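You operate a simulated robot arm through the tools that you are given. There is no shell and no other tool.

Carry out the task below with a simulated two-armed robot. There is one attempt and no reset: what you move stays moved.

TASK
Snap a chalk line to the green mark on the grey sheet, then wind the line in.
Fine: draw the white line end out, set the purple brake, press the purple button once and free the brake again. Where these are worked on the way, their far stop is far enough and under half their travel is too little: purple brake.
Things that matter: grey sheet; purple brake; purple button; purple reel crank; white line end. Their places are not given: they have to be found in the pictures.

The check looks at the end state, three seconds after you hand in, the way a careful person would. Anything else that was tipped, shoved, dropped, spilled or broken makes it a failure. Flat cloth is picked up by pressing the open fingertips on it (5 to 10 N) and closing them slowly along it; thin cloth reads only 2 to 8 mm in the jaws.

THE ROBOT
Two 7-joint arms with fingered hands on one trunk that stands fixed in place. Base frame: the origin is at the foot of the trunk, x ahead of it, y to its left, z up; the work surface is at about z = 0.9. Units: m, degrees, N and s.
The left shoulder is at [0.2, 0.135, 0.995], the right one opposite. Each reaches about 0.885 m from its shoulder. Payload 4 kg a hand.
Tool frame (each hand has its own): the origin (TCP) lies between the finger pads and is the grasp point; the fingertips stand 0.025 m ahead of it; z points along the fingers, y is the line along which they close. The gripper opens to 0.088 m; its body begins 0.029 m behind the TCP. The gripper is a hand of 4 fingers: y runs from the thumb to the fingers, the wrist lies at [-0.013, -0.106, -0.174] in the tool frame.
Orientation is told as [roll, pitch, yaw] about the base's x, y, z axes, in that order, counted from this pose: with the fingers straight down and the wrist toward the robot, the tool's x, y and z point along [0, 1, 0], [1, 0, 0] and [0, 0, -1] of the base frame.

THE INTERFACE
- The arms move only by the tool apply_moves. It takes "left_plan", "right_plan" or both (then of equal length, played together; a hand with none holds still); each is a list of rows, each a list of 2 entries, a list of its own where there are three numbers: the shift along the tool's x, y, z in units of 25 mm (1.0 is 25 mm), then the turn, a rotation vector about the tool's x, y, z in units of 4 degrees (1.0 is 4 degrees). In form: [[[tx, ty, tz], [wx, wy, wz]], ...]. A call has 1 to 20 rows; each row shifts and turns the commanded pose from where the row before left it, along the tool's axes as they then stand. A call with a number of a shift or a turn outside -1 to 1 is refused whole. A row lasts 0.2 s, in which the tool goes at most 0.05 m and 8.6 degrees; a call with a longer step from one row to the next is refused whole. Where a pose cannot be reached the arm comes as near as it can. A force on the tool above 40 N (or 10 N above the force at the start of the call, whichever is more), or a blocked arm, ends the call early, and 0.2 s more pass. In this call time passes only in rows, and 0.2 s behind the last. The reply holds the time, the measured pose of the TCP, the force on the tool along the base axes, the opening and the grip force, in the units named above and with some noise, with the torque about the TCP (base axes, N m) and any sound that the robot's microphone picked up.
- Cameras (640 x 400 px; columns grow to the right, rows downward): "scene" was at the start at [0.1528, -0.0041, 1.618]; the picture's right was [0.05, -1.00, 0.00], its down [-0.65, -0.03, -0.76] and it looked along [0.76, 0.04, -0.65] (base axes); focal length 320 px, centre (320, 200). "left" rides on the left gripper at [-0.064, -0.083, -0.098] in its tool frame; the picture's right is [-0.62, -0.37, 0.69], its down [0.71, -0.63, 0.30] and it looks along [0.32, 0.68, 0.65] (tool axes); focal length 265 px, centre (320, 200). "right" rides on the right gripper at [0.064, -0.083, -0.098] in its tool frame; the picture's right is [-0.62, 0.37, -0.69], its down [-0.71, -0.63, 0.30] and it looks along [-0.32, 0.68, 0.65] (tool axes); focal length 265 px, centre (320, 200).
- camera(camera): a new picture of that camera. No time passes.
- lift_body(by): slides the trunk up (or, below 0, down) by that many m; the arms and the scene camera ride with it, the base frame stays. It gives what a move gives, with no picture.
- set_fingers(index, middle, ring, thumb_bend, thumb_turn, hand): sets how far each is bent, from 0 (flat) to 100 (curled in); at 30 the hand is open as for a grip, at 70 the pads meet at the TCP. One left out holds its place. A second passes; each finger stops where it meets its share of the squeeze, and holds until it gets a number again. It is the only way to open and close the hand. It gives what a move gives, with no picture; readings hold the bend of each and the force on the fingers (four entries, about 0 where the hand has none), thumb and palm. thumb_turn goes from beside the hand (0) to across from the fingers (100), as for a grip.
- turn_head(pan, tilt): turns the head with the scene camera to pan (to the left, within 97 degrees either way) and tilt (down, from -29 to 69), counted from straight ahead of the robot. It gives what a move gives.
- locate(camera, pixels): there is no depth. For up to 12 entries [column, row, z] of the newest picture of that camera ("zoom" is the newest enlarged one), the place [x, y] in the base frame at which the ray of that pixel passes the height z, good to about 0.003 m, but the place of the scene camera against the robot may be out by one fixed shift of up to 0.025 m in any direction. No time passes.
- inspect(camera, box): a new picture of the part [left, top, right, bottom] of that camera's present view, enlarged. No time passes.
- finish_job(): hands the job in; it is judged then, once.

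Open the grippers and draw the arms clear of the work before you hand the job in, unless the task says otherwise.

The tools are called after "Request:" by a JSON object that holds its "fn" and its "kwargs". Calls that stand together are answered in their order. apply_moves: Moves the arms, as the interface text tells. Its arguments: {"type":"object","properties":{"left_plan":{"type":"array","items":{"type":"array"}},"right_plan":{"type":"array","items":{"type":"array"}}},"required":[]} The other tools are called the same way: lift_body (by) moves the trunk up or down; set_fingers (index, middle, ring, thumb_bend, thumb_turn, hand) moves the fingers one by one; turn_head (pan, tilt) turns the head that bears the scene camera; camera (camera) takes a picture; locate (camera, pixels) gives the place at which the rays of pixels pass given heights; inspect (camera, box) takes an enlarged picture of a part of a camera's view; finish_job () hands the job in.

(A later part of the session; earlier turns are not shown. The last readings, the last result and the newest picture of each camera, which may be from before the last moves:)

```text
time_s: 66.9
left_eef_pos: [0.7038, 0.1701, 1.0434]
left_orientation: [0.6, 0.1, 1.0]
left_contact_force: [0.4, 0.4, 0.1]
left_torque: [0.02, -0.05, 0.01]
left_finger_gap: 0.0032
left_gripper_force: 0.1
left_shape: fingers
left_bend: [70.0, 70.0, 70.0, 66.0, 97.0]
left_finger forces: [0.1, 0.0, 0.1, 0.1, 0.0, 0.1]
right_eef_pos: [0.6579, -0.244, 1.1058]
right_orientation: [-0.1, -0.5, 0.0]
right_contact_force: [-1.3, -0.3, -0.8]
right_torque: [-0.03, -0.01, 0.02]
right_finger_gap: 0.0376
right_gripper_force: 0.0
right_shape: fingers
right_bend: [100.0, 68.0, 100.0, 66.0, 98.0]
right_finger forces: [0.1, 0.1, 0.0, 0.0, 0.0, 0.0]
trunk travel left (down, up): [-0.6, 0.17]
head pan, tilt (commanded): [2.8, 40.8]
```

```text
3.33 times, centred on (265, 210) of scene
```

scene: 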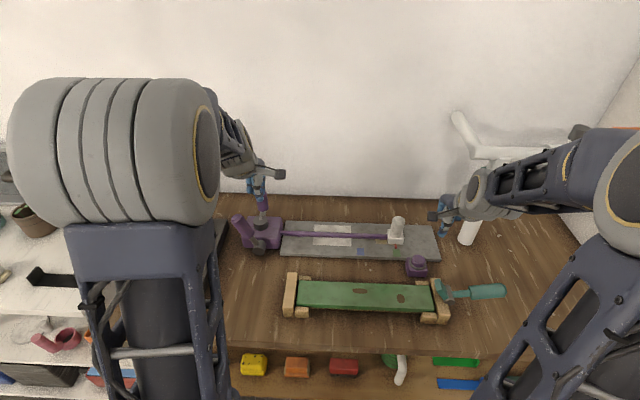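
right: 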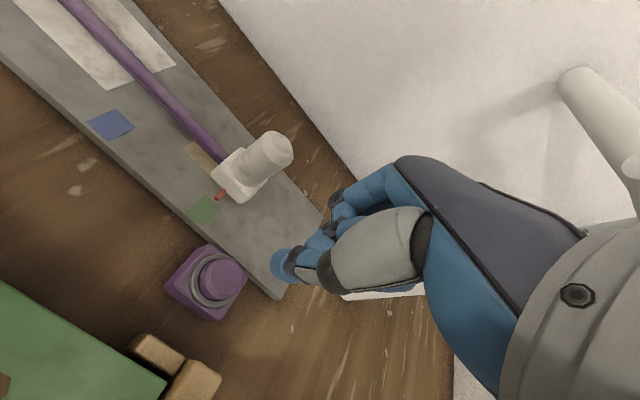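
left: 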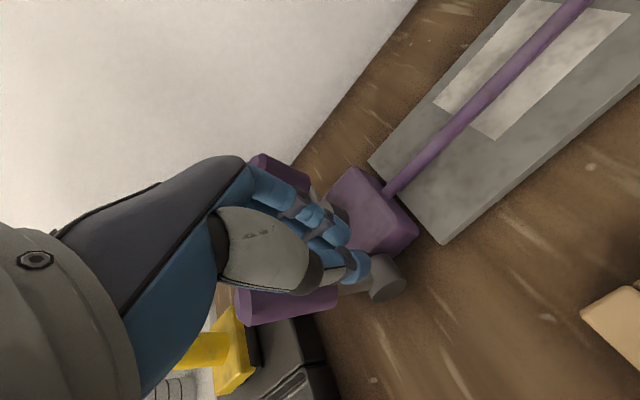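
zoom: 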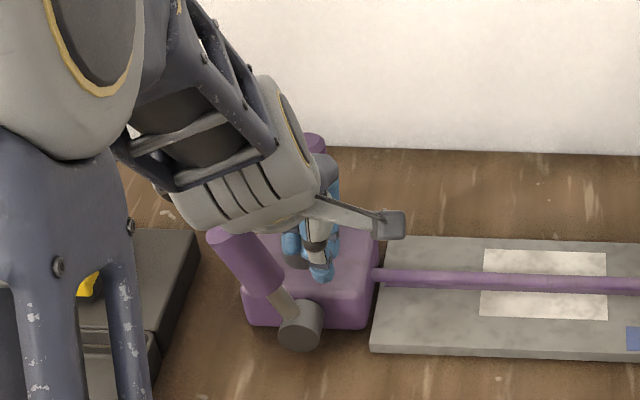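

The fingers are between the lever and the line side. I'll push left (+y) gently until the lever starts moving.

Request:
{"fn": "apply_moves", "kwargs": {"left_plan": [[[0.25, 0, 0], [0, 0, 0]], [[0.25, 0, 0], [0, 0, 0]], [[0.25, 0, 0], [0, 0, 0]], [[0.25, 0, 0], [0, 0, 0]], [[0.25, 0, 0.05], [0, 0, 0]], [[0.25, 0, 0.05], [0, 0, 0]]]}}

Request:
{"fn": "inspect", "kwargs": {"camera": "scene", "box": [200, 150, 330, 270]}}

```text
time_s: 68.3
left_eef_pos: [0.7035, 0.2079, 1.0437]
left_orientation: [0.6, 0.0, 1.0]
left_contact_force: [-0.9, -3.0, -0.4]
left_torque: [-0.02, 0.02, 0.01]
left_finger_gap: 0.0031
left_gripper_force: 0.5
left_shape: fingers
left_bend: [70.0, 70.0, 70.0, 66.0, 97.0]
left_finger forces: [0.0, 0.1, 1.9, 0.0, 0.0, 0.0]
right_eef_pos: [0.6577, -0.2443, 1.1054]
right_orientation: [-0.1, -0.5, 0.1]
right_contact_force: [-0.2, 0.4, 0.4]
right_torque: [0.01, 0.02, 0.02]
right_finger_gap: 0.0377
right_gripper_force: 0.0
right_shape: fingers
right_bend: [100.0, 68.0, 100.0, 66.0, 98.0]
right_finger forces: [0.0, 0.0, 0.0, 0.1, 0.0, 0.0]
trunk travel left (down, up): [-0.6, 0.17]
head pan, tilt (commanded): [2.8, 40.8]
```

```text
3.33 times, centred on (265, 210) of scene
```

zoom: 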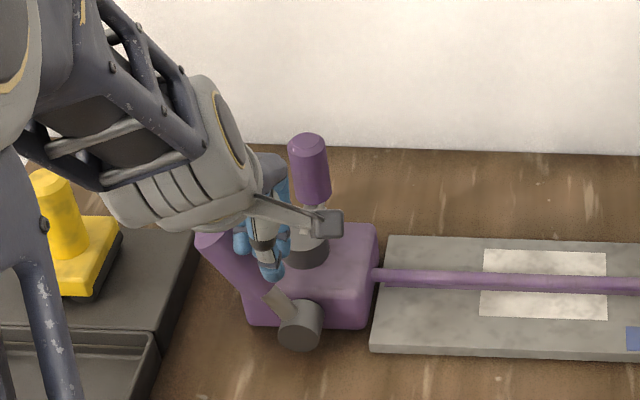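

The ring finger is on the lever (3 N). I'll push it along its arc, left and down, for about 25 degrees.

Request:
{"fn": "apply_moves", "kwargs": {"left_plan": [[[0.221, 0, 0.094], [0, 0, 0]], [[0.214, 0, 0.109], [0, 0, 0]], [[0.208, 0, 0.12], [0, 0, 0]], [[0.201, 0, 0.131], [0, 0, 0]], [[0.192, 0, 0.144], [0, 0, 0]], [[0.184, 0, 0.154], [0, 0, 0]]]}}

Request:
{"fn": "camera", "kwargs": {"camera": "left"}}

Request:
{"fn": "camera", "kwargs": {"camera": "scene"}}

Request:
{"fn": "inspect", "kwargs": {"camera": "scene", "box": [200, 150, 330, 270]}}

```text
time_s: 69.7
left_eef_pos: [0.703, 0.2377, 1.0249]
left_orientation: [0.7, -0.1, 1.0]
left_contact_force: [-0.2, -1.6, 2.7]
left_torque: [0.05, -0.03, -0.05]
left_finger_gap: 0.003
left_gripper_force: 0.7
left_shape: fingers
left_bend: [70.0, 70.0, 70.0, 66.0, 97.0]
left_finger forces: [0.0, 0.0, 2.3, 0.0, 0.0, 0.0]
right_eef_pos: [0.6584, -0.2441, 1.1049]
right_orientation: [-0.1, -0.5, -0.1]
right_contact_force: [0.3, -0.6, 0.1]
right_torque: [0.01, 0.01, 0.01]
right_finger_gap: 0.0376
right_gripper_force: 0.3
right_shape: fingers
right_bend: [100.0, 68.0, 100.0, 66.0, 98.0]
right_finger forces: [0.1, 0.0, 0.0, 0.0, 0.0, 0.1]
trunk travel left (down, up): [-0.6, 0.17]
head pan, tilt (commanded): [2.8, 40.8]
```

```text
taken
```

left: 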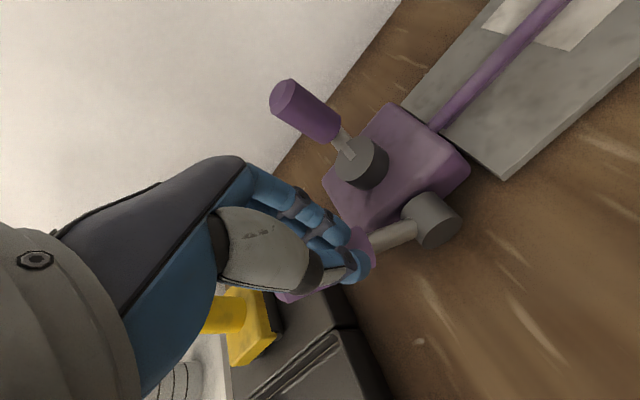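

```text
taken
```

scene: 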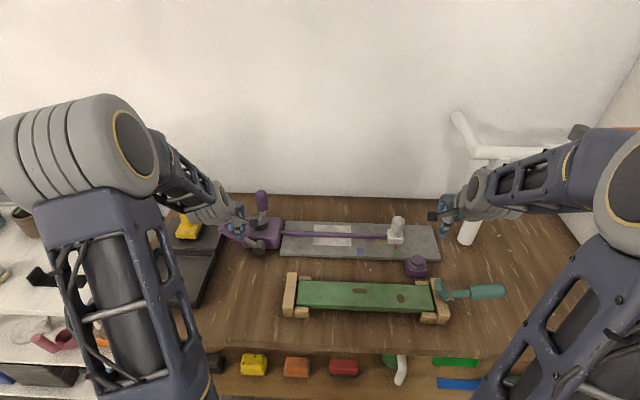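

```text
3.33 times, centred on (265, 210) of scene
```

zoom: 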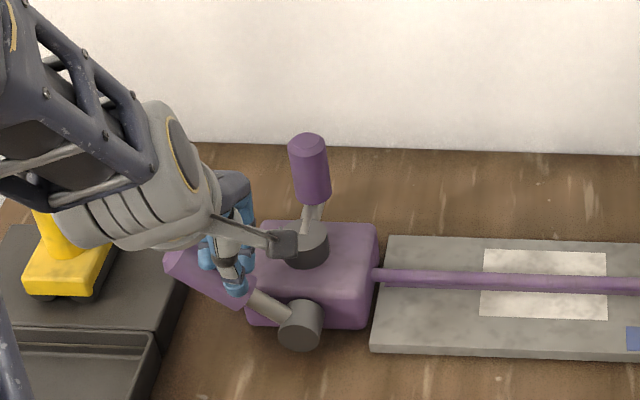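

The lever is swinging down (now about 40 degrees). I'll press it further down along the arc toward its starting position.

Request:
{"fn": "apply_moves", "kwargs": {"left_plan": [[[0.14, 0, 0.15], [0, 0, 0]], [[0.13, 0, 0.165], [0, 0, 0]], [[0.12, 0, 0.175], [0, 0, 0]], [[0.1, 0, 0.185], [0, 0, 0]], [[0.08, 0, 0.19], [0, 0, 0]], [[0.06, 0, 0.15], [0, 0, 0]]]}}

Request:
{"fn": "camera", "kwargs": {"camera": "left"}}

Request:
{"fn": "inspect", "kwargs": {"camera": "scene", "box": [200, 150, 330, 270]}}

Request:
{"fn": "inspect", "kwargs": {"camera": "scene", "box": [360, 200, 440, 270]}}

```text
time_s: 71.1
left_eef_pos: [0.703, 0.2542, 0.9995]
left_orientation: [0.7, 0.0, 1.0]
left_contact_force: [-0.2, 0.1, 3.4]
left_torque: [0.08, -0.05, 0.03]
left_finger_gap: 0.0027
left_gripper_force: 1.3
left_shape: fingers
left_bend: [70.0, 70.0, 71.0, 66.0, 97.0]
left_finger forces: [0.1, 0.0, 3.2, 0.1, 0.0, 0.0]
right_eef_pos: [0.6582, -0.2452, 1.1058]
right_orientation: [-0.2, -0.4, -0.1]
right_contact_force: [0.3, -0.5, 0.5]
right_torque: [0.0, 0.0, -0.01]
right_finger_gap: 0.0378
right_gripper_force: 0.0
right_shape: fingers
right_bend: [100.0, 68.0, 100.0, 66.0, 98.0]
right_finger forces: [0.1, 0.0, 0.0, 0.1, 0.0, 0.0]
trunk travel left (down, up): [-0.6, 0.17]
head pan, tilt (commanded): [2.8, 40.8]
```

```text
taken
```

left: 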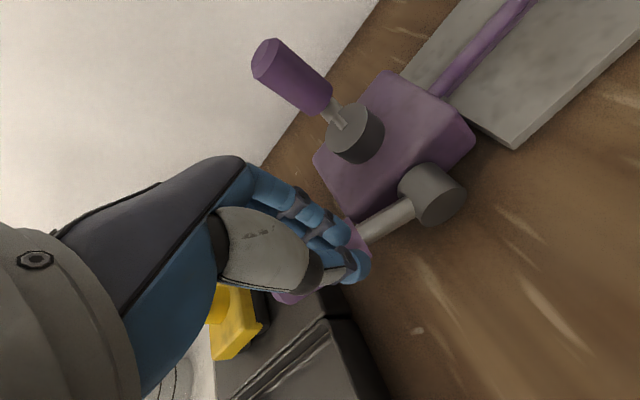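

```text
3.33 times, centred on (265, 210) of scene
```

zoom: 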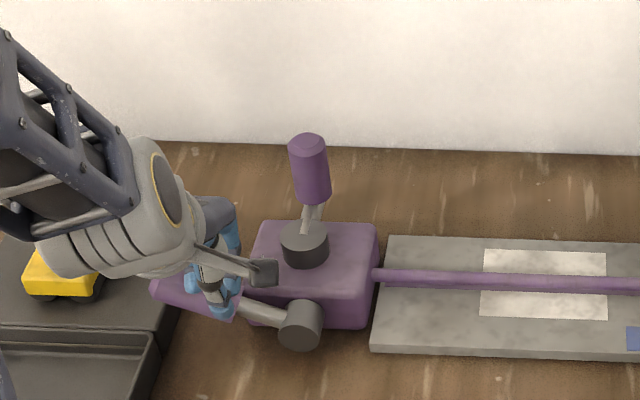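

```text
5.71 times, centred on (400, 235) of scene
```

zoom: 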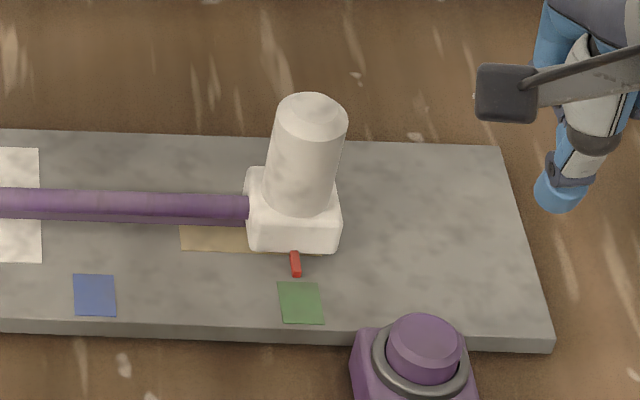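

The lever is at about 20 degrees with 3 N. I'll press down in 2 mm steps until its near stop resists.

Request:
{"fn": "apply_moves", "kwargs": {"left_plan": [[[0.03, 0, 0.1], [0, 0, 0]], [[0.03, 0, 0.1], [0, 0, 0]], [[0.03, 0, 0.1], [0, 0, 0]]]}}

Request:
{"fn": "inspect", "kwargs": {"camera": "scene", "box": [200, 150, 330, 270]}}

```text
time_s: 71.9
left_eef_pos: [0.7019, 0.256, 0.9903]
left_orientation: [0.6, 0.0, 1.2]
left_contact_force: [-0.5, -1.0, 2.6]
left_torque: [0.06, 0.0, 0.02]
left_finger_gap: 0.003
left_gripper_force: 1.8
left_shape: fingers
left_bend: [70.0, 70.0, 71.0, 66.0, 97.0]
left_finger forces: [0.0, 2.1, 1.2, 0.1, 0.0, 0.0]
right_eef_pos: [0.6589, -0.2435, 1.1053]
right_orientation: [-0.1, -0.5, 0.0]
right_contact_force: [0.4, 0.3, -0.5]
right_torque: [-0.01, -0.02, 0.01]
right_finger_gap: 0.0379
right_gripper_force: 0.0
right_shape: fingers
right_bend: [100.0, 68.0, 100.0, 66.0, 98.0]
right_finger forces: [0.1, 0.1, 0.1, 0.1, 0.0, 0.0]
trunk travel left (down, up): [-0.6, 0.17]
head pan, tilt (commanded): [2.8, 40.8]
```

```text
3.33 times, centred on (265, 210) of scene
```

zoom: 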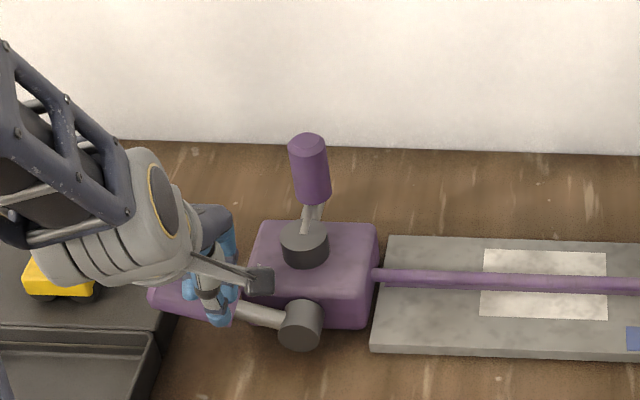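

It is still moving at about 3 N. I'll continue in small steps, shifting slightly left to keep clear of the box.

Request:
{"fn": "apply_moves", "kwargs": {"left_plan": [[[0.15, 0, 0.06], [0, 0, 0]], [[0.15, 0, 0.08], [0, 0, 0]], [[0.1, 0, 0.1], [0, 0, 0]], [[0.05, 0, 0.1], [0, 0, 0]]]}}

Request:
{"fn": "inspect", "kwargs": {"camera": "scene", "box": [200, 150, 330, 270]}}

Request:
{"fn": "camera", "kwargs": {"camera": "left"}}

```text
time_s: 73.0
left_eef_pos: [0.7066, 0.2621, 0.9872]
left_orientation: [0.6, -0.7, 0.5]
left_contact_force: [-3.9, -8.5, 15.4]
left_torque: [0.05, 0.03, 0.02]
left_finger_gap: 0.0004
left_gripper_force: 8.5
left_shape: fingers
left_bend: [70.0, 71.0, 72.0, 66.0, 97.0]
left_finger forces: [4.6, 4.5, 7.6, 0.0, 0.0, 0.0]
right_eef_pos: [0.6576, -0.2456, 1.1056]
right_orientation: [-0.2, -0.5, 0.1]
right_contact_force: [-0.6, 0.7, -1.3]
right_torque: [-0.02, -0.04, 0.0]
right_finger_gap: 0.0377
right_gripper_force: 0.1
right_shape: fingers
right_bend: [100.0, 68.0, 100.0, 66.0, 98.0]
right_finger forces: [0.0, 0.0, 0.0, 0.1, 0.0, 0.0]
trunk travel left (down, up): [-0.6, 0.17]
head pan, tilt (commanded): [2.8, 40.8]
stopped in row 4 (left hand): the force on the tool passed its limit at 41 N (the readings are from after the stop); the commanded pose is now the measured one
```

```text
3.33 times, centred on (265, 210) of scene
```

zoom: 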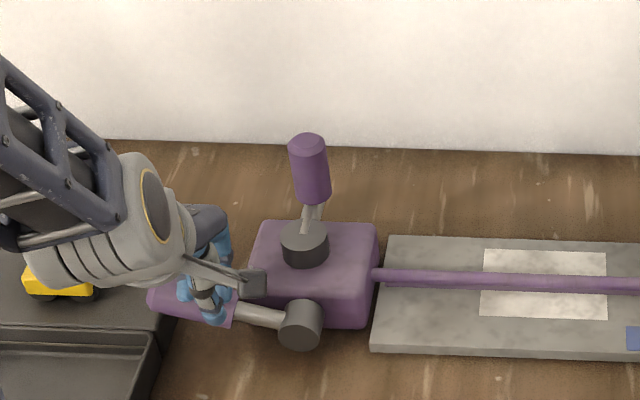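

```text
taken
```

left: 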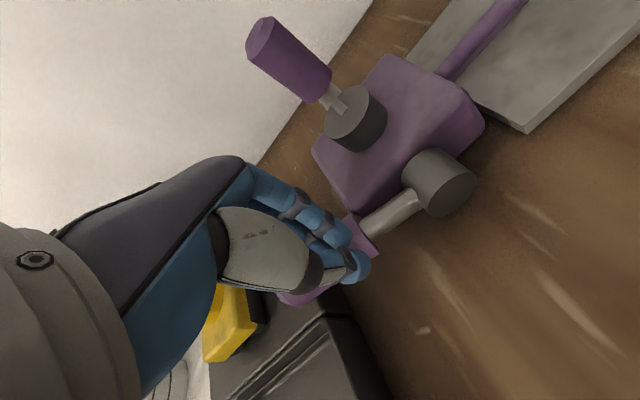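

The lever reached its near stop (41 N). I'll lift the left hand clear and check the lever against its starting picture.

Request:
{"fn": "apply_moves", "kwargs": {"left_plan": [[[0, 0, -0.4], [0, 0, 0]], [[0, 0, -0.9], [0, 0, 0]], [[0, 0, -0.9], [0, 0, 0]], [[0, 0, -0.9], [0, 0, 0]], [[0, 0, -0.9], [0, 0, 0]], [[0, 0, -0.9], [0, 0, 0]], [[0, 0, -0.9], [0, 0, 0]], [[0.8, -0.5, 0], [0, 0, 0]], [[0.8, -0.5, 0], [0, 0, 0]]]}}

Request:
{"fn": "camera", "kwargs": {"camera": "left"}}

Request:
{"fn": "inspect", "kwargs": {"camera": "scene", "box": [200, 170, 330, 270]}}

Request:
{"fn": "inspect", "kwargs": {"camera": "left", "box": [340, 60, 600, 280]}}

```text
time_s: 75.0
left_eef_pos: [0.6794, 0.3011, 1.1312]
left_orientation: [0.7, -0.5, 0.8]
left_contact_force: [0.2, 0.5, 0.8]
left_torque: [0.0, 0.01, 0.05]
left_finger_gap: 0.0027
left_gripper_force: 0.0
left_shape: fingers
left_bend: [70.0, 70.0, 70.0, 66.0, 97.0]
left_finger forces: [0.0, 0.0, 0.0, 0.1, 0.1, 0.0]
right_eef_pos: [0.658, -0.2445, 1.1059]
right_orientation: [-0.1, -0.5, 0.0]
right_contact_force: [0.6, 0.2, -0.8]
right_torque: [-0.02, 0.03, -0.04]
right_finger_gap: 0.0378
right_gripper_force: 0.0
right_shape: fingers
right_bend: [100.0, 68.0, 100.0, 66.0, 98.0]
right_finger forces: [0.0, 0.1, 0.0, 0.1, 0.0, 0.1]
trunk travel left (down, up): [-0.6, 0.17]
head pan, tilt (commanded): [2.8, 40.8]
```

```text
taken
```

left: 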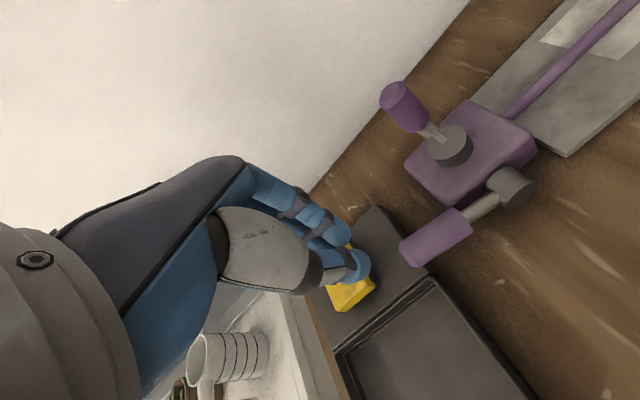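

```text
4.00 times, centred on (265, 220) of scene
```

zoom: 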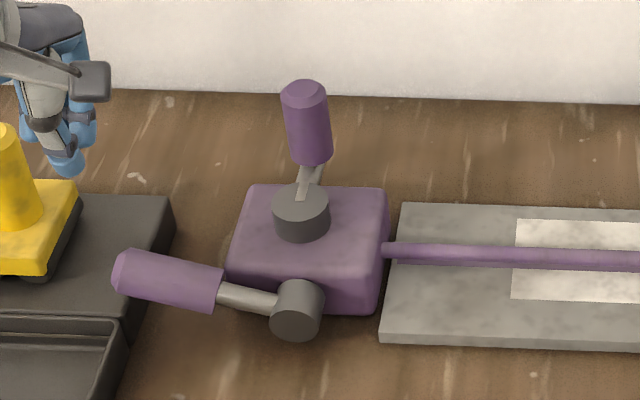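

```text
1.82 times, centred on (470, 170) of left
```

zoom: 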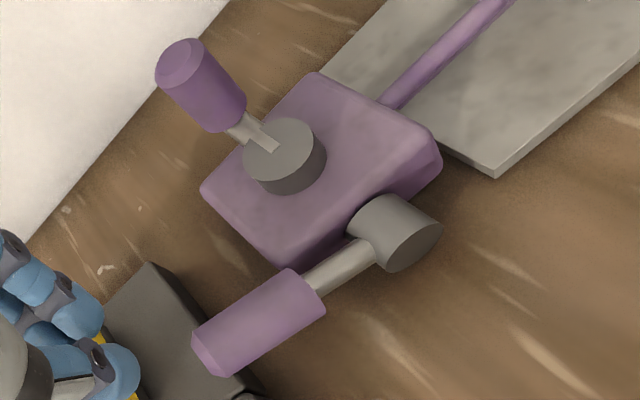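

The brake lever is back at exactly its starting position. Now I'll measure the crank (hub top at about 447,141 and knob top at 394,94 in the left camera).

Request:
{"fn": "locate", "kwargs": {"camera": "left", "pixels": [[394, 94, 1.02], [394, 94, 1.03], [394, 94, 1.04], [394, 94, 1.05], [447, 141.5, 0.98], [447, 141.5, 0.985], [447, 141.5, 0.99], [425, 128, 0.985], [425, 128, 0.99], [425, 128, 1.0]]}}

```text
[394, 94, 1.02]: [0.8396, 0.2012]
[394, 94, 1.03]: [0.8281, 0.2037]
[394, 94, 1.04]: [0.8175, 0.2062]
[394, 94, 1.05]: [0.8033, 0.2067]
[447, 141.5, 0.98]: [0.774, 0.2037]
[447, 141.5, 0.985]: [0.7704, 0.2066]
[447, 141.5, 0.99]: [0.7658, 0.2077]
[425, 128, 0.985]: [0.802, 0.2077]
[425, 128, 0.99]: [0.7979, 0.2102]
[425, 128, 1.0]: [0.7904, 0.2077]
```

The knob is centred at about (0.830, 0.204) with its top at z 1.03, and the hub at (0.774, 0.205), so the crank radius is about 57 mm. I'll check how far the wall is behind the knob before gripping it.

Request:
{"fn": "locate", "kwargs": {"camera": "scene", "pixels": [[250, 194, 0.9], [320, 196, 0.9], [262, 193, 0.9], [330, 197, 0.9]]}}

Request:
{"fn": "locate", "kwargs": {"camera": "left", "pixels": [[350, 163, 0.9], [410, 70, 0.9], [450, 25, 0.9]]}}

Request:
{"fn": "set_fingers", "kwargs": {"hand": "left", "index": 38, "middle": 38, "ring": 38, "thumb_bend": 38}}

```text
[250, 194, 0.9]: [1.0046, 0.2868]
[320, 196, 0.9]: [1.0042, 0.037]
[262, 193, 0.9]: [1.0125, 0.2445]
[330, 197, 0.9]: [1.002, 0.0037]
```

```text
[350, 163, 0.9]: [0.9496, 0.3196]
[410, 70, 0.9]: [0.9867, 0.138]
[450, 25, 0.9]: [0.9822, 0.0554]
```

```text
time_s: 76.0
left_eef_pos: [0.6794, 0.3025, 1.1305]
left_orientation: [0.6, -0.4, 0.8]
left_contact_force: [0.0, 0.3, -0.7]
left_torque: [0.01, 0.0, -0.01]
left_finger_gap: 0.0675
left_gripper_force: 0.1
left_shape: fingers
left_bend: [38.0, 38.0, 38.0, 38.0, 97.0]
left_finger forces: [0.0, 0.1, 0.1, 0.0, 0.1, 0.0]
right_eef_pos: [0.6578, -0.2451, 1.1059]
right_orientation: [-0.2, -0.5, 0.1]
right_contact_force: [-0.6, -0.3, 0.0]
right_torque: [-0.04, -0.05, -0.01]
right_finger_gap: 0.0382
right_gripper_force: 0.0
right_shape: fingers
right_bend: [100.0, 68.0, 100.0, 66.0, 98.0]
right_finger forces: [0.0, 0.1, 0.1, 0.0, 0.1, 0.0]
trunk travel left (down, up): [-0.6, 0.17]
head pan, tilt (commanded): [2.8, 40.8]
```

The wall is at x about 0.985, leaving enough room. I'll move the partly opened left hand above the crank knob at z about 1.12.

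Request:
{"fn": "apply_moves", "kwargs": {"left_plan": [[[-0.563, 0.863, 0.05], [0, 0, 0]], [[-0.563, 0.863, 0.05], [0, 0, 0]], [[-0.563, 0.863, 0.05], [0, 0, 0]], [[-0.563, 0.863, 0.05], [0, 0, 0]], [[-0.563, 0.863, 0.05], [0, 0, 0]], [[-0.563, 0.863, 0.05], [0, 0, 0]], [[-0.563, 0.863, 0.05], [0, 0, 0]]]}}

Request:
{"fn": "camera", "kwargs": {"camera": "left"}}

Request:
{"fn": "camera", "kwargs": {"camera": "scene"}}

```text
time_s: 77.6
left_eef_pos: [0.8314, 0.2056, 1.1222]
left_orientation: [0.6, -0.5, 0.7]
left_contact_force: [-0.5, -0.4, -0.2]
left_torque: [0.01, 0.0, -0.01]
left_finger_gap: 0.0673
left_gripper_force: 0.1
left_shape: fingers
left_bend: [38.0, 38.0, 38.0, 38.0, 97.0]
left_finger forces: [0.1, 0.0, 0.0, 0.0, 0.1, 0.1]
right_eef_pos: [0.6585, -0.2447, 1.1047]
right_orientation: [0.0, -0.6, -0.1]
right_contact_force: [-0.3, 0.8, -0.2]
right_torque: [0.0, -0.02, 0.02]
right_finger_gap: 0.0378
right_gripper_force: 0.0
right_shape: fingers
right_bend: [100.0, 68.0, 100.0, 66.0, 98.0]
right_finger forces: [0.1, 0.0, 0.0, 0.0, 0.1, 0.1]
trunk travel left (down, up): [-0.6, 0.17]
head pan, tilt (commanded): [2.8, 40.8]
```

```text
taken
```

left: 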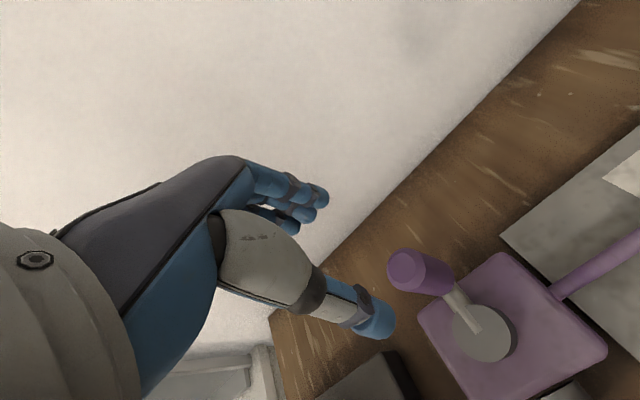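

```text
taken
```

scene: 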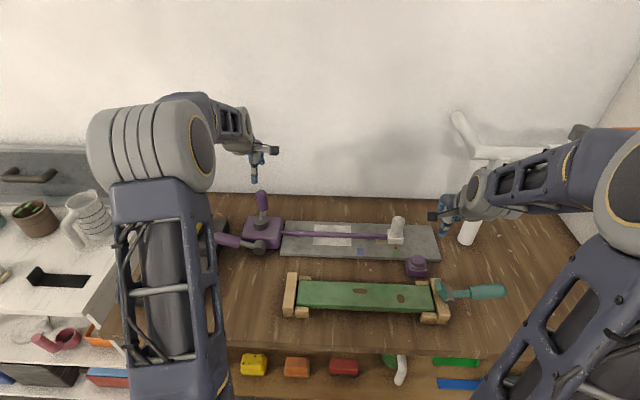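

The knob top appears at (404,269) in the left camera. I'll verify its place before descending.

Request:
{"fn": "locate", "kwargs": {"camera": "left", "pixels": [[404, 269, 1.02], [404, 269, 1.03], [404, 269, 1.04], [481, 333, 0.98], [481, 333, 0.985]]}}

Request:
{"fn": "inspect", "kwargs": {"camera": "left", "box": [260, 140, 540, 380]}}

```text
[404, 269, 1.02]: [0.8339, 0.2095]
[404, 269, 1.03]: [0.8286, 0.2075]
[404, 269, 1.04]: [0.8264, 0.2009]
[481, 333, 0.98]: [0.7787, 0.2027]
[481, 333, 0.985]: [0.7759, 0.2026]
```

```text
1.67 times, centred on (400, 260) of left
```

zoom: 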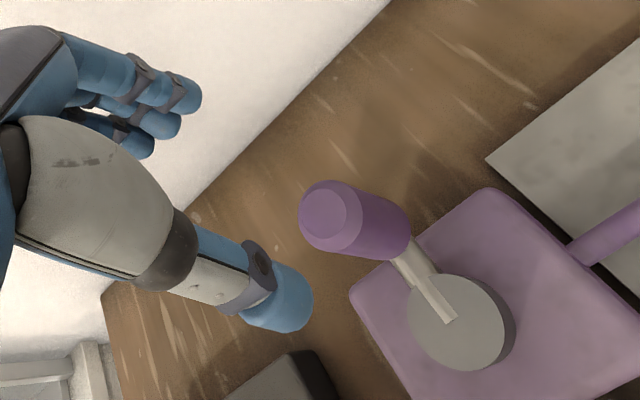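

The knob is at (0.829, 0.206), right under the hand. I'll descend to TCP z about 1.018 around it.

Request:
{"fn": "apply_moves", "kwargs": {"left_plan": [[[0, -0.05, 0.83], [0, 0, 0]], [[0, 0, 0.83], [0, 0, 0]], [[0, 0, 0.83], [0, 0, 0]], [[0, 0, 0.83], [0, 0, 0]], [[0, 0, 0.83], [0, 0, 0]]]}}

Request:
{"fn": "camera", "kwargs": {"camera": "left"}}

Request:
{"fn": "inspect", "kwargs": {"camera": "scene", "box": [200, 150, 330, 270]}}

```text
time_s: 78.8
left_eef_pos: [0.8316, 0.2044, 1.0183]
left_orientation: [0.6, -0.5, 0.7]
left_contact_force: [0.2, -0.7, 0.1]
left_torque: [-0.01, 0.0, -0.01]
left_finger_gap: 0.0676
left_gripper_force: 0.0
left_shape: fingers
left_bend: [38.0, 38.0, 38.0, 38.0, 97.0]
left_finger forces: [0.0, 0.0, 0.1, 0.0, 0.1, 0.0]
right_eef_pos: [0.6589, -0.2447, 1.1044]
right_orientation: [0.0, -0.5, 0.0]
right_contact_force: [-0.9, -0.3, -1.0]
right_torque: [-0.01, -0.02, -0.01]
right_finger_gap: 0.0378
right_gripper_force: 0.1
right_shape: fingers
right_bend: [100.0, 68.0, 100.0, 66.0, 98.0]
right_finger forces: [0.0, 0.0, 0.0, 0.0, 0.1, 0.0]
trunk travel left (down, up): [-0.6, 0.17]
head pan, tilt (commanded): [2.8, 40.8]
```

```text
taken
```

left: 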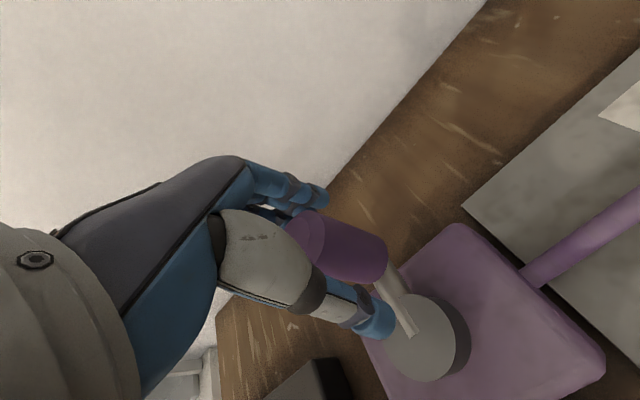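

```text
3.33 times, centred on (265, 210) of scene
```

zoom: 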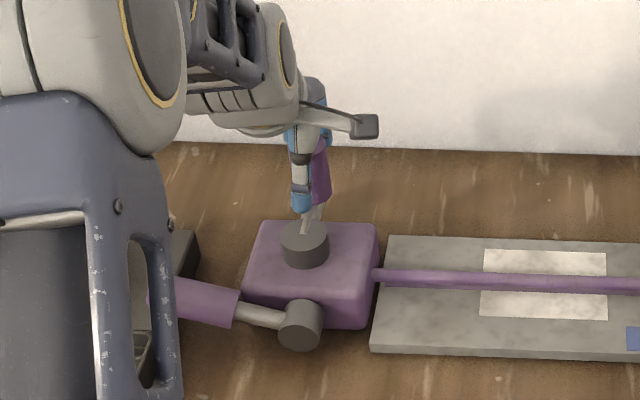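

The knob is between the thumb and fingers. I'll close lightly to form a cradle around it.

Request:
{"fn": "set_fingers", "kwargs": {"hand": "left", "index": 62, "middle": 58, "ring": 62, "thumb_bend": 59}}

Request:
{"fn": "camera", "kwargs": {"camera": "left"}}

```text
time_s: 79.8
left_eef_pos: [0.8312, 0.2053, 1.0184]
left_orientation: [0.7, -0.5, 0.8]
left_contact_force: [-0.4, -0.1, -1.0]
left_torque: [0.05, 0.01, -0.03]
left_finger_gap: 0.0252
left_gripper_force: 1.2
left_shape: fingers
left_bend: [59.0, 57.0, 62.0, 56.0, 97.0]
left_finger forces: [1.6, 0.0, 0.1, 0.1, 1.7, 0.1]
right_eef_pos: [0.6573, -0.245, 1.1045]
right_orientation: [0.0, -0.6, 0.0]
right_contact_force: [-0.7, 0.1, -0.1]
right_torque: [-0.03, 0.01, 0.0]
right_finger_gap: 0.0379
right_gripper_force: 0.2
right_shape: fingers
right_bend: [100.0, 68.0, 100.0, 66.0, 98.0]
right_finger forces: [0.0, 0.0, 0.0, 0.0, 0.0, 0.1]
trunk travel left (down, up): [-0.6, 0.17]
head pan, tilt (commanded): [2.8, 40.8]
```

```text
taken
```

left: 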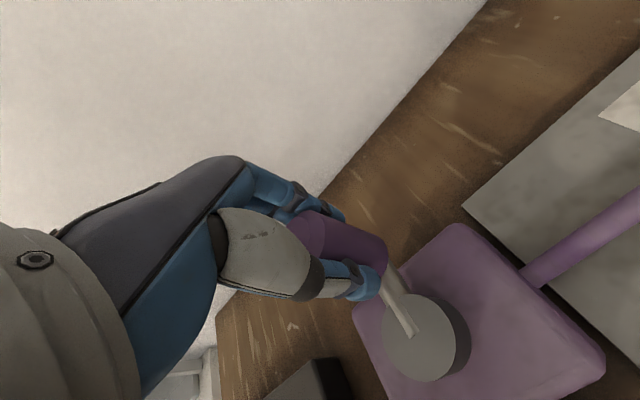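

The index and thumb touch lightly (1.7 N) and the ring finger is free on the left side. I'll curl the ring further and snug the others to cage the knob.

Request:
{"fn": "set_fingers", "kwargs": {"hand": "left", "index": 64, "middle": 62, "ring": 74, "thumb_bend": 61}}

Request:
{"fn": "inspect", "kwargs": {"camera": "left", "box": [220, 140, 440, 320]}}

```text
time_s: 80.8
left_eef_pos: [0.8318, 0.2062, 1.02]
left_orientation: [0.6, -0.5, 0.8]
left_contact_force: [1.8, 0.4, -0.9]
left_torque: [-0.03, 0.0, 0.02]
left_finger_gap: 0.0243
left_gripper_force: 3.3
left_shape: fingers
left_bend: [59.0, 61.0, 74.0, 57.0, 97.0]
left_finger forces: [2.7, 1.0, 0.0, 0.1, 2.6, 0.0]
right_eef_pos: [0.6585, -0.2454, 1.1057]
right_orientation: [-0.1, -0.6, 0.0]
right_contact_force: [0.4, -0.2, 0.5]
right_torque: [-0.03, 0.02, 0.01]
right_finger_gap: 0.0377
right_gripper_force: 0.0
right_shape: fingers
right_bend: [100.0, 68.0, 100.0, 66.0, 98.0]
right_finger forces: [0.0, 0.0, 0.0, 0.1, 0.1, 0.0]
trunk travel left (down, up): [-0.6, 0.17]
head pan, tilt (commanded): [2.8, 40.8]
```

```text
2.22 times, centred on (330, 230) of left
```

zoom: 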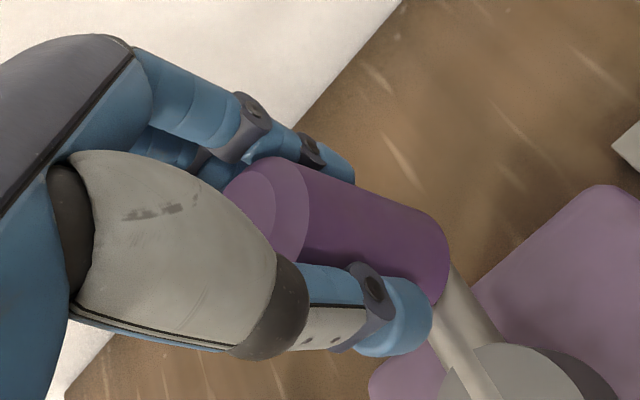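

The knob is held by index, middle and thumb in a light tripod (about 3 N). I'll turn the crank 30 degrees clockwise (seen from above) as a test and check whether the line end moves in.

Request:
{"fn": "apply_moves", "kwargs": {"left_plan": [[[-0.282, -0.018, 0], [0, 0, 0]], [[-0.277, -0.055, 0], [0, 0, 0]], [[-0.268, -0.091, 0], [0, 0, 0]], [[-0.253, -0.125, 0], [0, 0, 0]]]}}

Request:
{"fn": "camera", "kwargs": {"camera": "left"}}

Request:
{"fn": "inspect", "kwargs": {"camera": "scene", "box": [360, 200, 440, 270]}}

Request:
{"fn": "inspect", "kwargs": {"camera": "scene", "box": [200, 150, 330, 270]}}

```text
time_s: 81.8
left_eef_pos: [0.8235, 0.1798, 1.0184]
left_orientation: [0.6, -0.4, 0.8]
left_contact_force: [1.0, 1.2, 2.1]
left_torque: [0.03, -0.04, 0.04]
left_finger_gap: 0.0241
left_gripper_force: 3.6
left_shape: fingers
left_bend: [59.0, 61.0, 74.0, 57.0, 98.0]
left_finger forces: [2.7, 1.4, 0.0, 0.0, 2.8, 0.0]
right_eef_pos: [0.6577, -0.2438, 1.1067]
right_orientation: [-0.2, -0.5, -0.1]
right_contact_force: [0.9, 0.4, 0.0]
right_torque: [-0.01, 0.02, -0.05]
right_finger_gap: 0.0377
right_gripper_force: 0.0
right_shape: fingers
right_bend: [100.0, 68.0, 100.0, 66.0, 98.0]
right_finger forces: [0.0, 0.0, 0.1, 0.0, 0.0, 0.0]
trunk travel left (down, up): [-0.6, 0.17]
head pan, tilt (commanded): [2.8, 40.8]
```

```text
taken
```

left: 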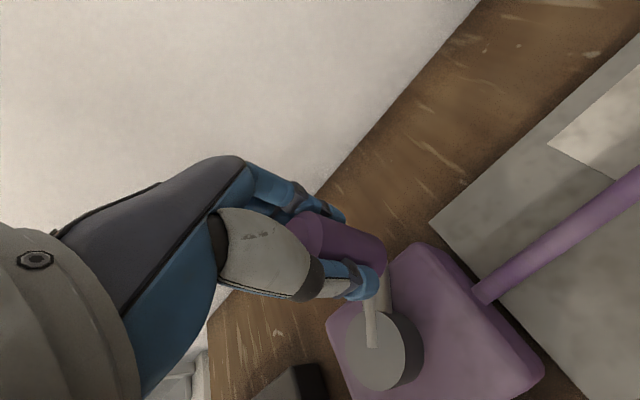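

```text
5.71 times, centred on (400, 235) of scene
```

zoom: 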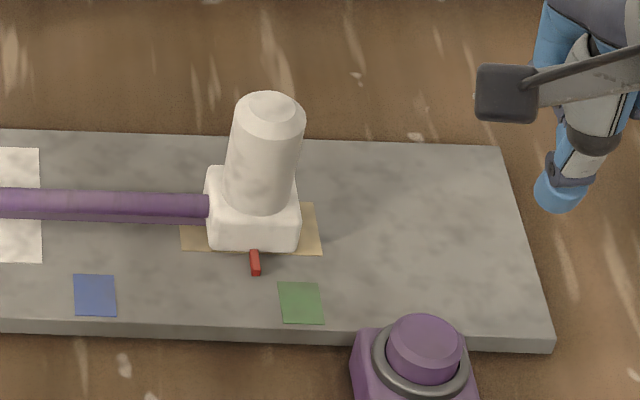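

```text
3.33 times, centred on (265, 210) of scene
```

zoom: 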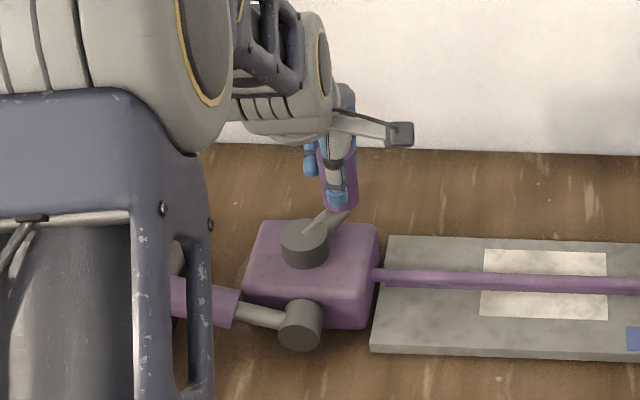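

Turning clockwise winds the line in: the pointer moved about 18 mm for 30 degrees, with only about 2 N. I'll continue turning to the 90-degree position.

Request:
{"fn": "apply_moves", "kwargs": {"left_plan": [[[-0.268, -0.105, 0], [0, 0, 0]], [[-0.218, -0.183, 0], [0, 0, 0]], [[-0.193, -0.21, 0], [0, 0, 0]], [[-0.164, -0.234, 0], [0, 0, 0]], [[-0.132, -0.253, 0], [0, 0, 0]], [[-0.098, -0.268, 0], [0, 0, 0]], [[-0.062, -0.278, 0], [0, 0, 0]], [[-0.025, -0.284, 0], [0, 0, 0]]]}}

Request:
{"fn": "camera", "kwargs": {"camera": "left"}}

Request:
{"fn": "inspect", "kwargs": {"camera": "scene", "box": [210, 160, 440, 280]}}

```text
time_s: 83.6
left_eef_pos: [0.7786, 0.1523, 1.017]
left_orientation: [0.6, -0.6, 0.9]
left_contact_force: [2.0, 13.9, 5.3]
left_torque: [0.28, -0.06, -0.05]
left_finger_gap: 0.0229
left_gripper_force: 8.1
left_shape: fingers
left_bend: [61.0, 60.0, 74.0, 57.0, 99.0]
left_finger forces: [1.8, 2.5, 9.3, 0.0, 2.6, 0.1]
right_eef_pos: [0.6577, -0.2451, 1.1049]
right_orientation: [-0.1, -0.6, -0.1]
right_contact_force: [0.3, -1.0, 0.0]
right_torque: [-0.02, 0.0, -0.01]
right_finger_gap: 0.0378
right_gripper_force: 0.0
right_shape: fingers
right_bend: [100.0, 68.0, 100.0, 66.0, 98.0]
right_finger forces: [0.0, 0.0, 0.0, 0.0, 0.1, 0.0]
trunk travel left (down, up): [-0.6, 0.17]
head pan, tilt (commanded): [2.8, 40.8]
```

```text
taken
```

left: 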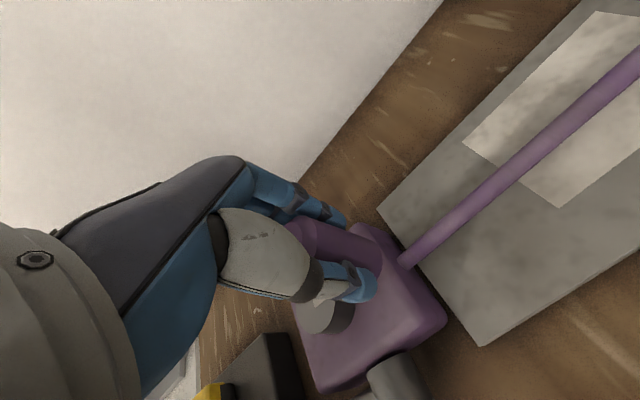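

```text
2.78 times, centred on (325, 220) of scene
```

zoom: 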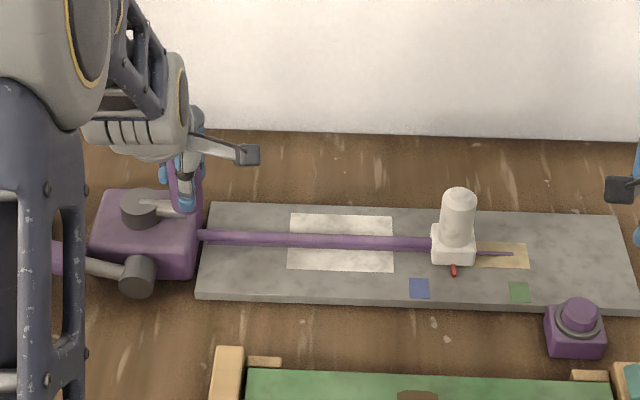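

The line end came in further and a thin chalk line shows on the sheet. The 14 N side force says my circle centre is off by about 4 mm, so I'll correct the centre and continue turning.

Request:
{"fn": "apply_moves", "kwargs": {"left_plan": [[[0.18, -0.144, 0], [0, 0, 0]], [[0.029, -0.284, 0], [0, 0, 0]], [[0.065, -0.278, 0], [0, 0, 0]], [[0.101, -0.267, 0], [0, 0, 0]], [[0.135, -0.251, 0], [0, 0, 0]], [[0.167, -0.232, 0], [0, 0, 0]], [[0.195, -0.208, 0], [0, 0, 0]]]}}

Request:
{"fn": "camera", "kwargs": {"camera": "left"}}

Request:
{"fn": "inspect", "kwargs": {"camera": "scene", "box": [210, 160, 440, 280]}}

```text
time_s: 85.2
left_eef_pos: [0.7376, 0.1734, 1.0189]
left_orientation: [0.6, -0.7, 0.8]
left_contact_force: [9.7, 5.7, 3.6]
left_torque: [0.11, -0.24, -0.03]
left_finger_gap: 0.0233
left_gripper_force: 5.6
left_shape: fingers
left_bend: [58.0, 58.0, 74.0, 59.0, 98.0]
left_finger forces: [4.1, 4.6, 2.2, 0.0, 0.7, 0.0]
right_eef_pos: [0.6589, -0.2437, 1.1055]
right_orientation: [-0.2, -0.6, 0.0]
right_contact_force: [-0.3, -0.2, 0.1]
right_torque: [-0.01, 0.01, -0.01]
right_finger_gap: 0.0379
right_gripper_force: 0.0
right_shape: fingers
right_bend: [100.0, 68.0, 100.0, 66.0, 98.0]
right_finger forces: [0.1, 0.0, 0.1, 0.0, 0.0, 0.0]
trunk travel left (down, up): [-0.6, 0.17]
head pan, tilt (commanded): [2.8, 40.8]
```

```text
taken
```

left: 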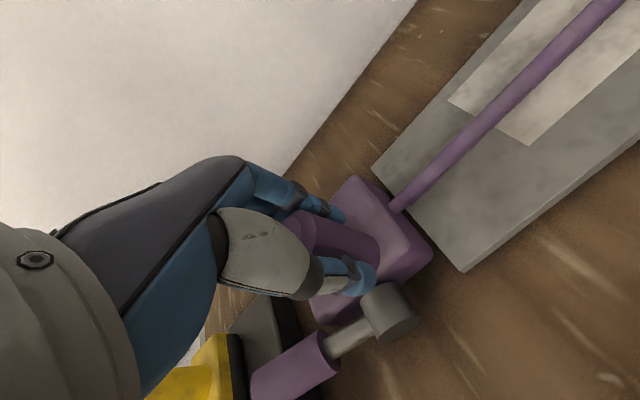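

```text
2.78 times, centred on (325, 220) of scene
```

zoom: 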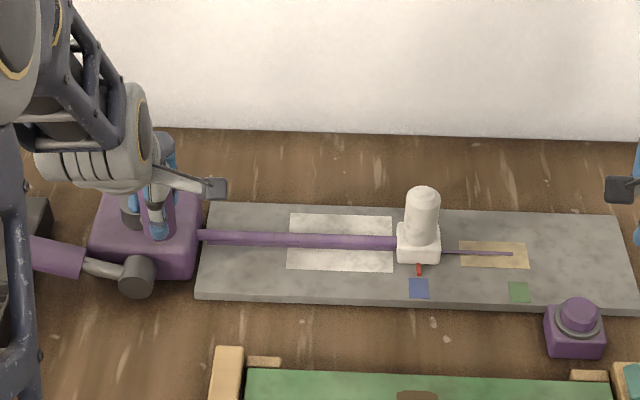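

The line keeps coming in. The remaining radial force (about 11 N inward) means my radius is slightly big, so I'll use a 51.5 mm circle centred at (0.780, 0.208) and continue to 200 degrees.

Request:
{"fn": "apply_moves", "kwargs": {"left_plan": [[[0.144, 0.138, 0], [0, 0, 0]], [[0.217, -0.159, 0], [0, 0, 0]], [[0.236, -0.13, 0], [0, 0, 0]], [[0.251, -0.098, 0], [0, 0, 0]], [[0.262, -0.064, 0], [0, 0, 0]], [[0.268, -0.029, 0], [0, 0, 0]], [[0.27, 0.006, 0], [0, 0, 0]], [[0.266, 0.041, 0], [0, 0, 0]], [[0.258, 0.076, 0], [0, 0, 0]]]}}

Request:
{"fn": "camera", "kwargs": {"camera": "left"}}

Request:
{"fn": "inspect", "kwargs": {"camera": "scene", "box": [210, 160, 440, 280]}}

```text
time_s: 87.2
left_eef_pos: [0.7317, 0.2251, 1.0177]
left_orientation: [0.6, -0.6, 0.8]
left_contact_force: [6.9, -3.9, 2.3]
left_torque: [-0.11, -0.19, 0.01]
left_finger_gap: 0.0243
left_gripper_force: 4.9
left_shape: fingers
left_bend: [56.0, 59.0, 74.0, 60.0, 96.0]
left_finger forces: [5.9, 1.7, 0.0, 0.0, 1.7, 0.0]
right_eef_pos: [0.6584, -0.2437, 1.1058]
right_orientation: [-0.1, -0.5, -0.1]
right_contact_force: [-1.2, 0.6, 0.0]
right_torque: [-0.01, -0.05, -0.01]
right_finger_gap: 0.0378
right_gripper_force: 0.1
right_shape: fingers
right_bend: [100.0, 68.0, 100.0, 66.0, 98.0]
right_finger forces: [0.1, 0.0, 0.1, 0.0, 0.1, 0.1]
trunk travel left (down, up): [-0.6, 0.17]
head pan, tilt (commanded): [2.8, 40.8]
```

```text
taken
```

left: 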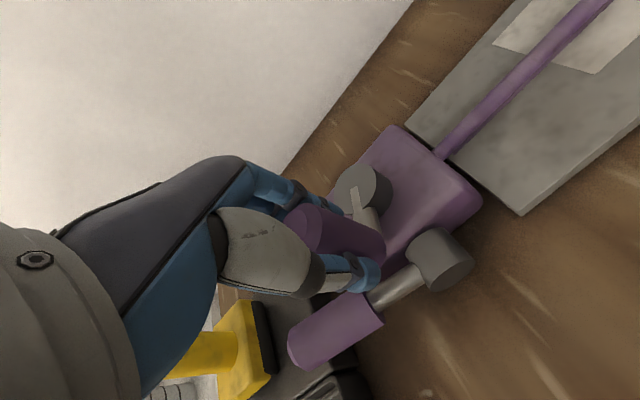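

```text
2.78 times, centred on (325, 220) of scene
```

zoom: 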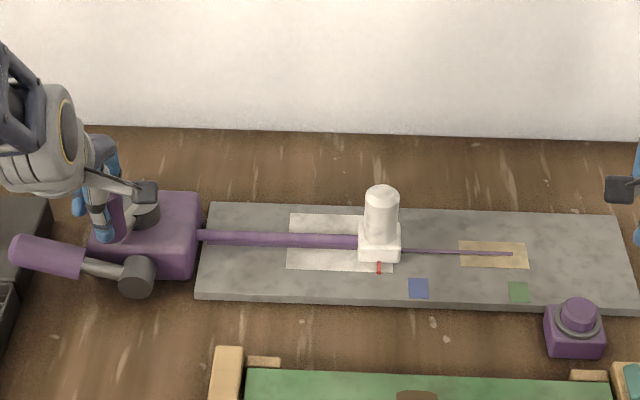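

The crank is at about 200 degrees with modest force, and the pointer is about halfway home. I'll continue to 260 degrees, raising the hand a few millimetres for later clearance over the white knob.

Request:
{"fn": "apply_moves", "kwargs": {"left_plan": [[[0.247, 0.108, -0.03], [0, 0, 0]], [[0.23, 0.14, -0.03], [0, 0, 0]], [[0.21, 0.169, -0.03], [0, 0, 0]], [[0.186, 0.195, -0.03], [0, 0, 0]], [[0.159, 0.217, -0.03], [0, 0, 0]], [[0.13, 0.236, -0.03], [0, 0, 0]], [[0.098, 0.251, -0.03], [0, 0, 0]], [[0.064, 0.262, -0.03], [0, 0, 0]]]}}

Request:
{"fn": "camera", "kwargs": {"camera": "left"}}

Request:
{"fn": "inspect", "kwargs": {"camera": "scene", "box": [210, 160, 440, 280]}}

```text
time_s: 89.0
left_eef_pos: [0.77, 0.2595, 1.0244]
left_orientation: [0.5, -0.4, 0.8]
left_contact_force: [-1.7, -0.7, -5.6]
left_torque: [0.01, -0.02, 0.02]
left_finger_gap: 0.025
left_gripper_force: 2.7
left_shape: fingers
left_bend: [60.0, 62.0, 74.0, 56.0, 97.0]
left_finger forces: [2.2, 0.1, 0.0, 0.0, 3.6, 0.0]
right_eef_pos: [0.6601, -0.2439, 1.1051]
right_orientation: [-0.1, -0.5, -0.1]
right_contact_force: [-0.8, -0.3, 0.1]
right_torque: [0.0, 0.02, 0.01]
right_finger_gap: 0.0378
right_gripper_force: 0.0
right_shape: fingers
right_bend: [100.0, 68.0, 100.0, 66.0, 98.0]
right_finger forces: [0.0, 0.0, 0.0, 0.1, 0.0, 0.0]
trunk travel left (down, up): [-0.6, 0.17]
head pan, tilt (commanded): [2.8, 40.8]
```

```text
taken
```

left: 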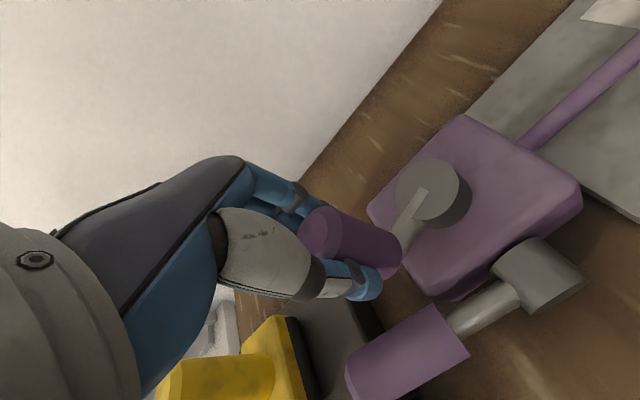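

```text
2.78 times, centred on (325, 220) of scene
```

zoom: 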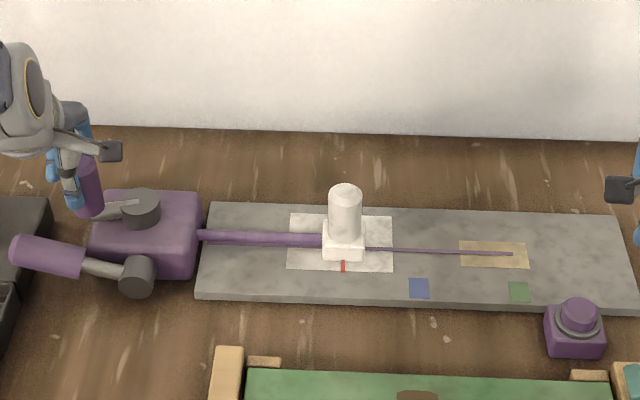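

The knob is still held and the pointer is about 60% of the way home at 260 degrees. I'll continue to 320 degrees.

Request:
{"fn": "apply_moves", "kwargs": {"left_plan": [[[0.029, 0.268, 0], [0, 0, 0]], [[-0.006, 0.27, 0], [0, 0, 0]], [[-0.041, 0.266, 0], [0, 0, 0]], [[-0.076, 0.258, 0], [0, 0, 0]], [[-0.108, 0.247, 0], [0, 0, 0]], [[-0.14, 0.23, 0], [0, 0, 0]], [[-0.169, 0.21, 0], [0, 0, 0]], [[-0.195, 0.186, 0], [0, 0, 0]]]}}

Request:
{"fn": "camera", "kwargs": {"camera": "left"}}

Request:
{"fn": "inspect", "kwargs": {"camera": "scene", "box": [210, 160, 440, 280]}}

```text
time_s: 90.8
left_eef_pos: [0.8198, 0.243, 1.0245]
left_orientation: [0.6, -0.4, 0.8]
left_contact_force: [0.0, 1.9, -2.6]
left_torque: [0.06, -0.07, -0.01]
left_finger_gap: 0.0249
left_gripper_force: 3.3
left_shape: fingers
left_bend: [59.0, 62.0, 74.0, 56.0, 98.0]
left_finger forces: [3.1, 0.0, 0.0, 0.0, 2.6, 0.0]
right_eef_pos: [0.6581, -0.245, 1.1055]
right_orientation: [-0.2, -0.4, 0.0]
right_contact_force: [-0.3, -0.3, -0.1]
right_torque: [0.01, -0.03, -0.01]
right_finger_gap: 0.0375
right_gripper_force: 0.0
right_shape: fingers
right_bend: [100.0, 68.0, 100.0, 66.0, 98.0]
right_finger forces: [0.0, 0.0, 0.0, 0.0, 0.0, 0.0]
trunk travel left (down, up): [-0.6, 0.17]
head pan, tilt (commanded): [2.8, 40.8]
```

```text
taken
```

left: 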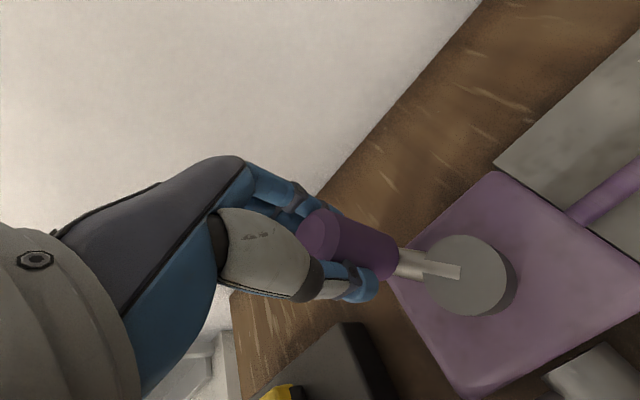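

```text
2.78 times, centred on (325, 220) of scene
```

zoom: 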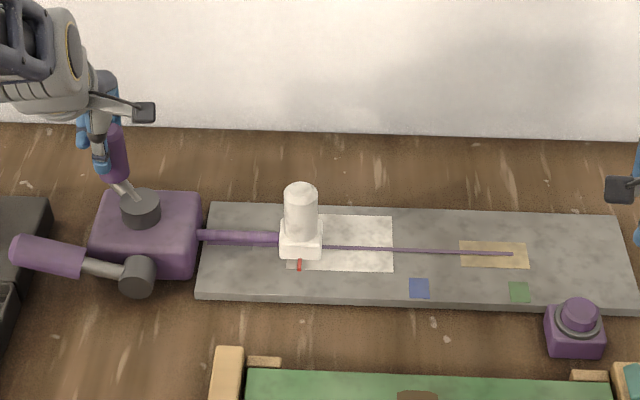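

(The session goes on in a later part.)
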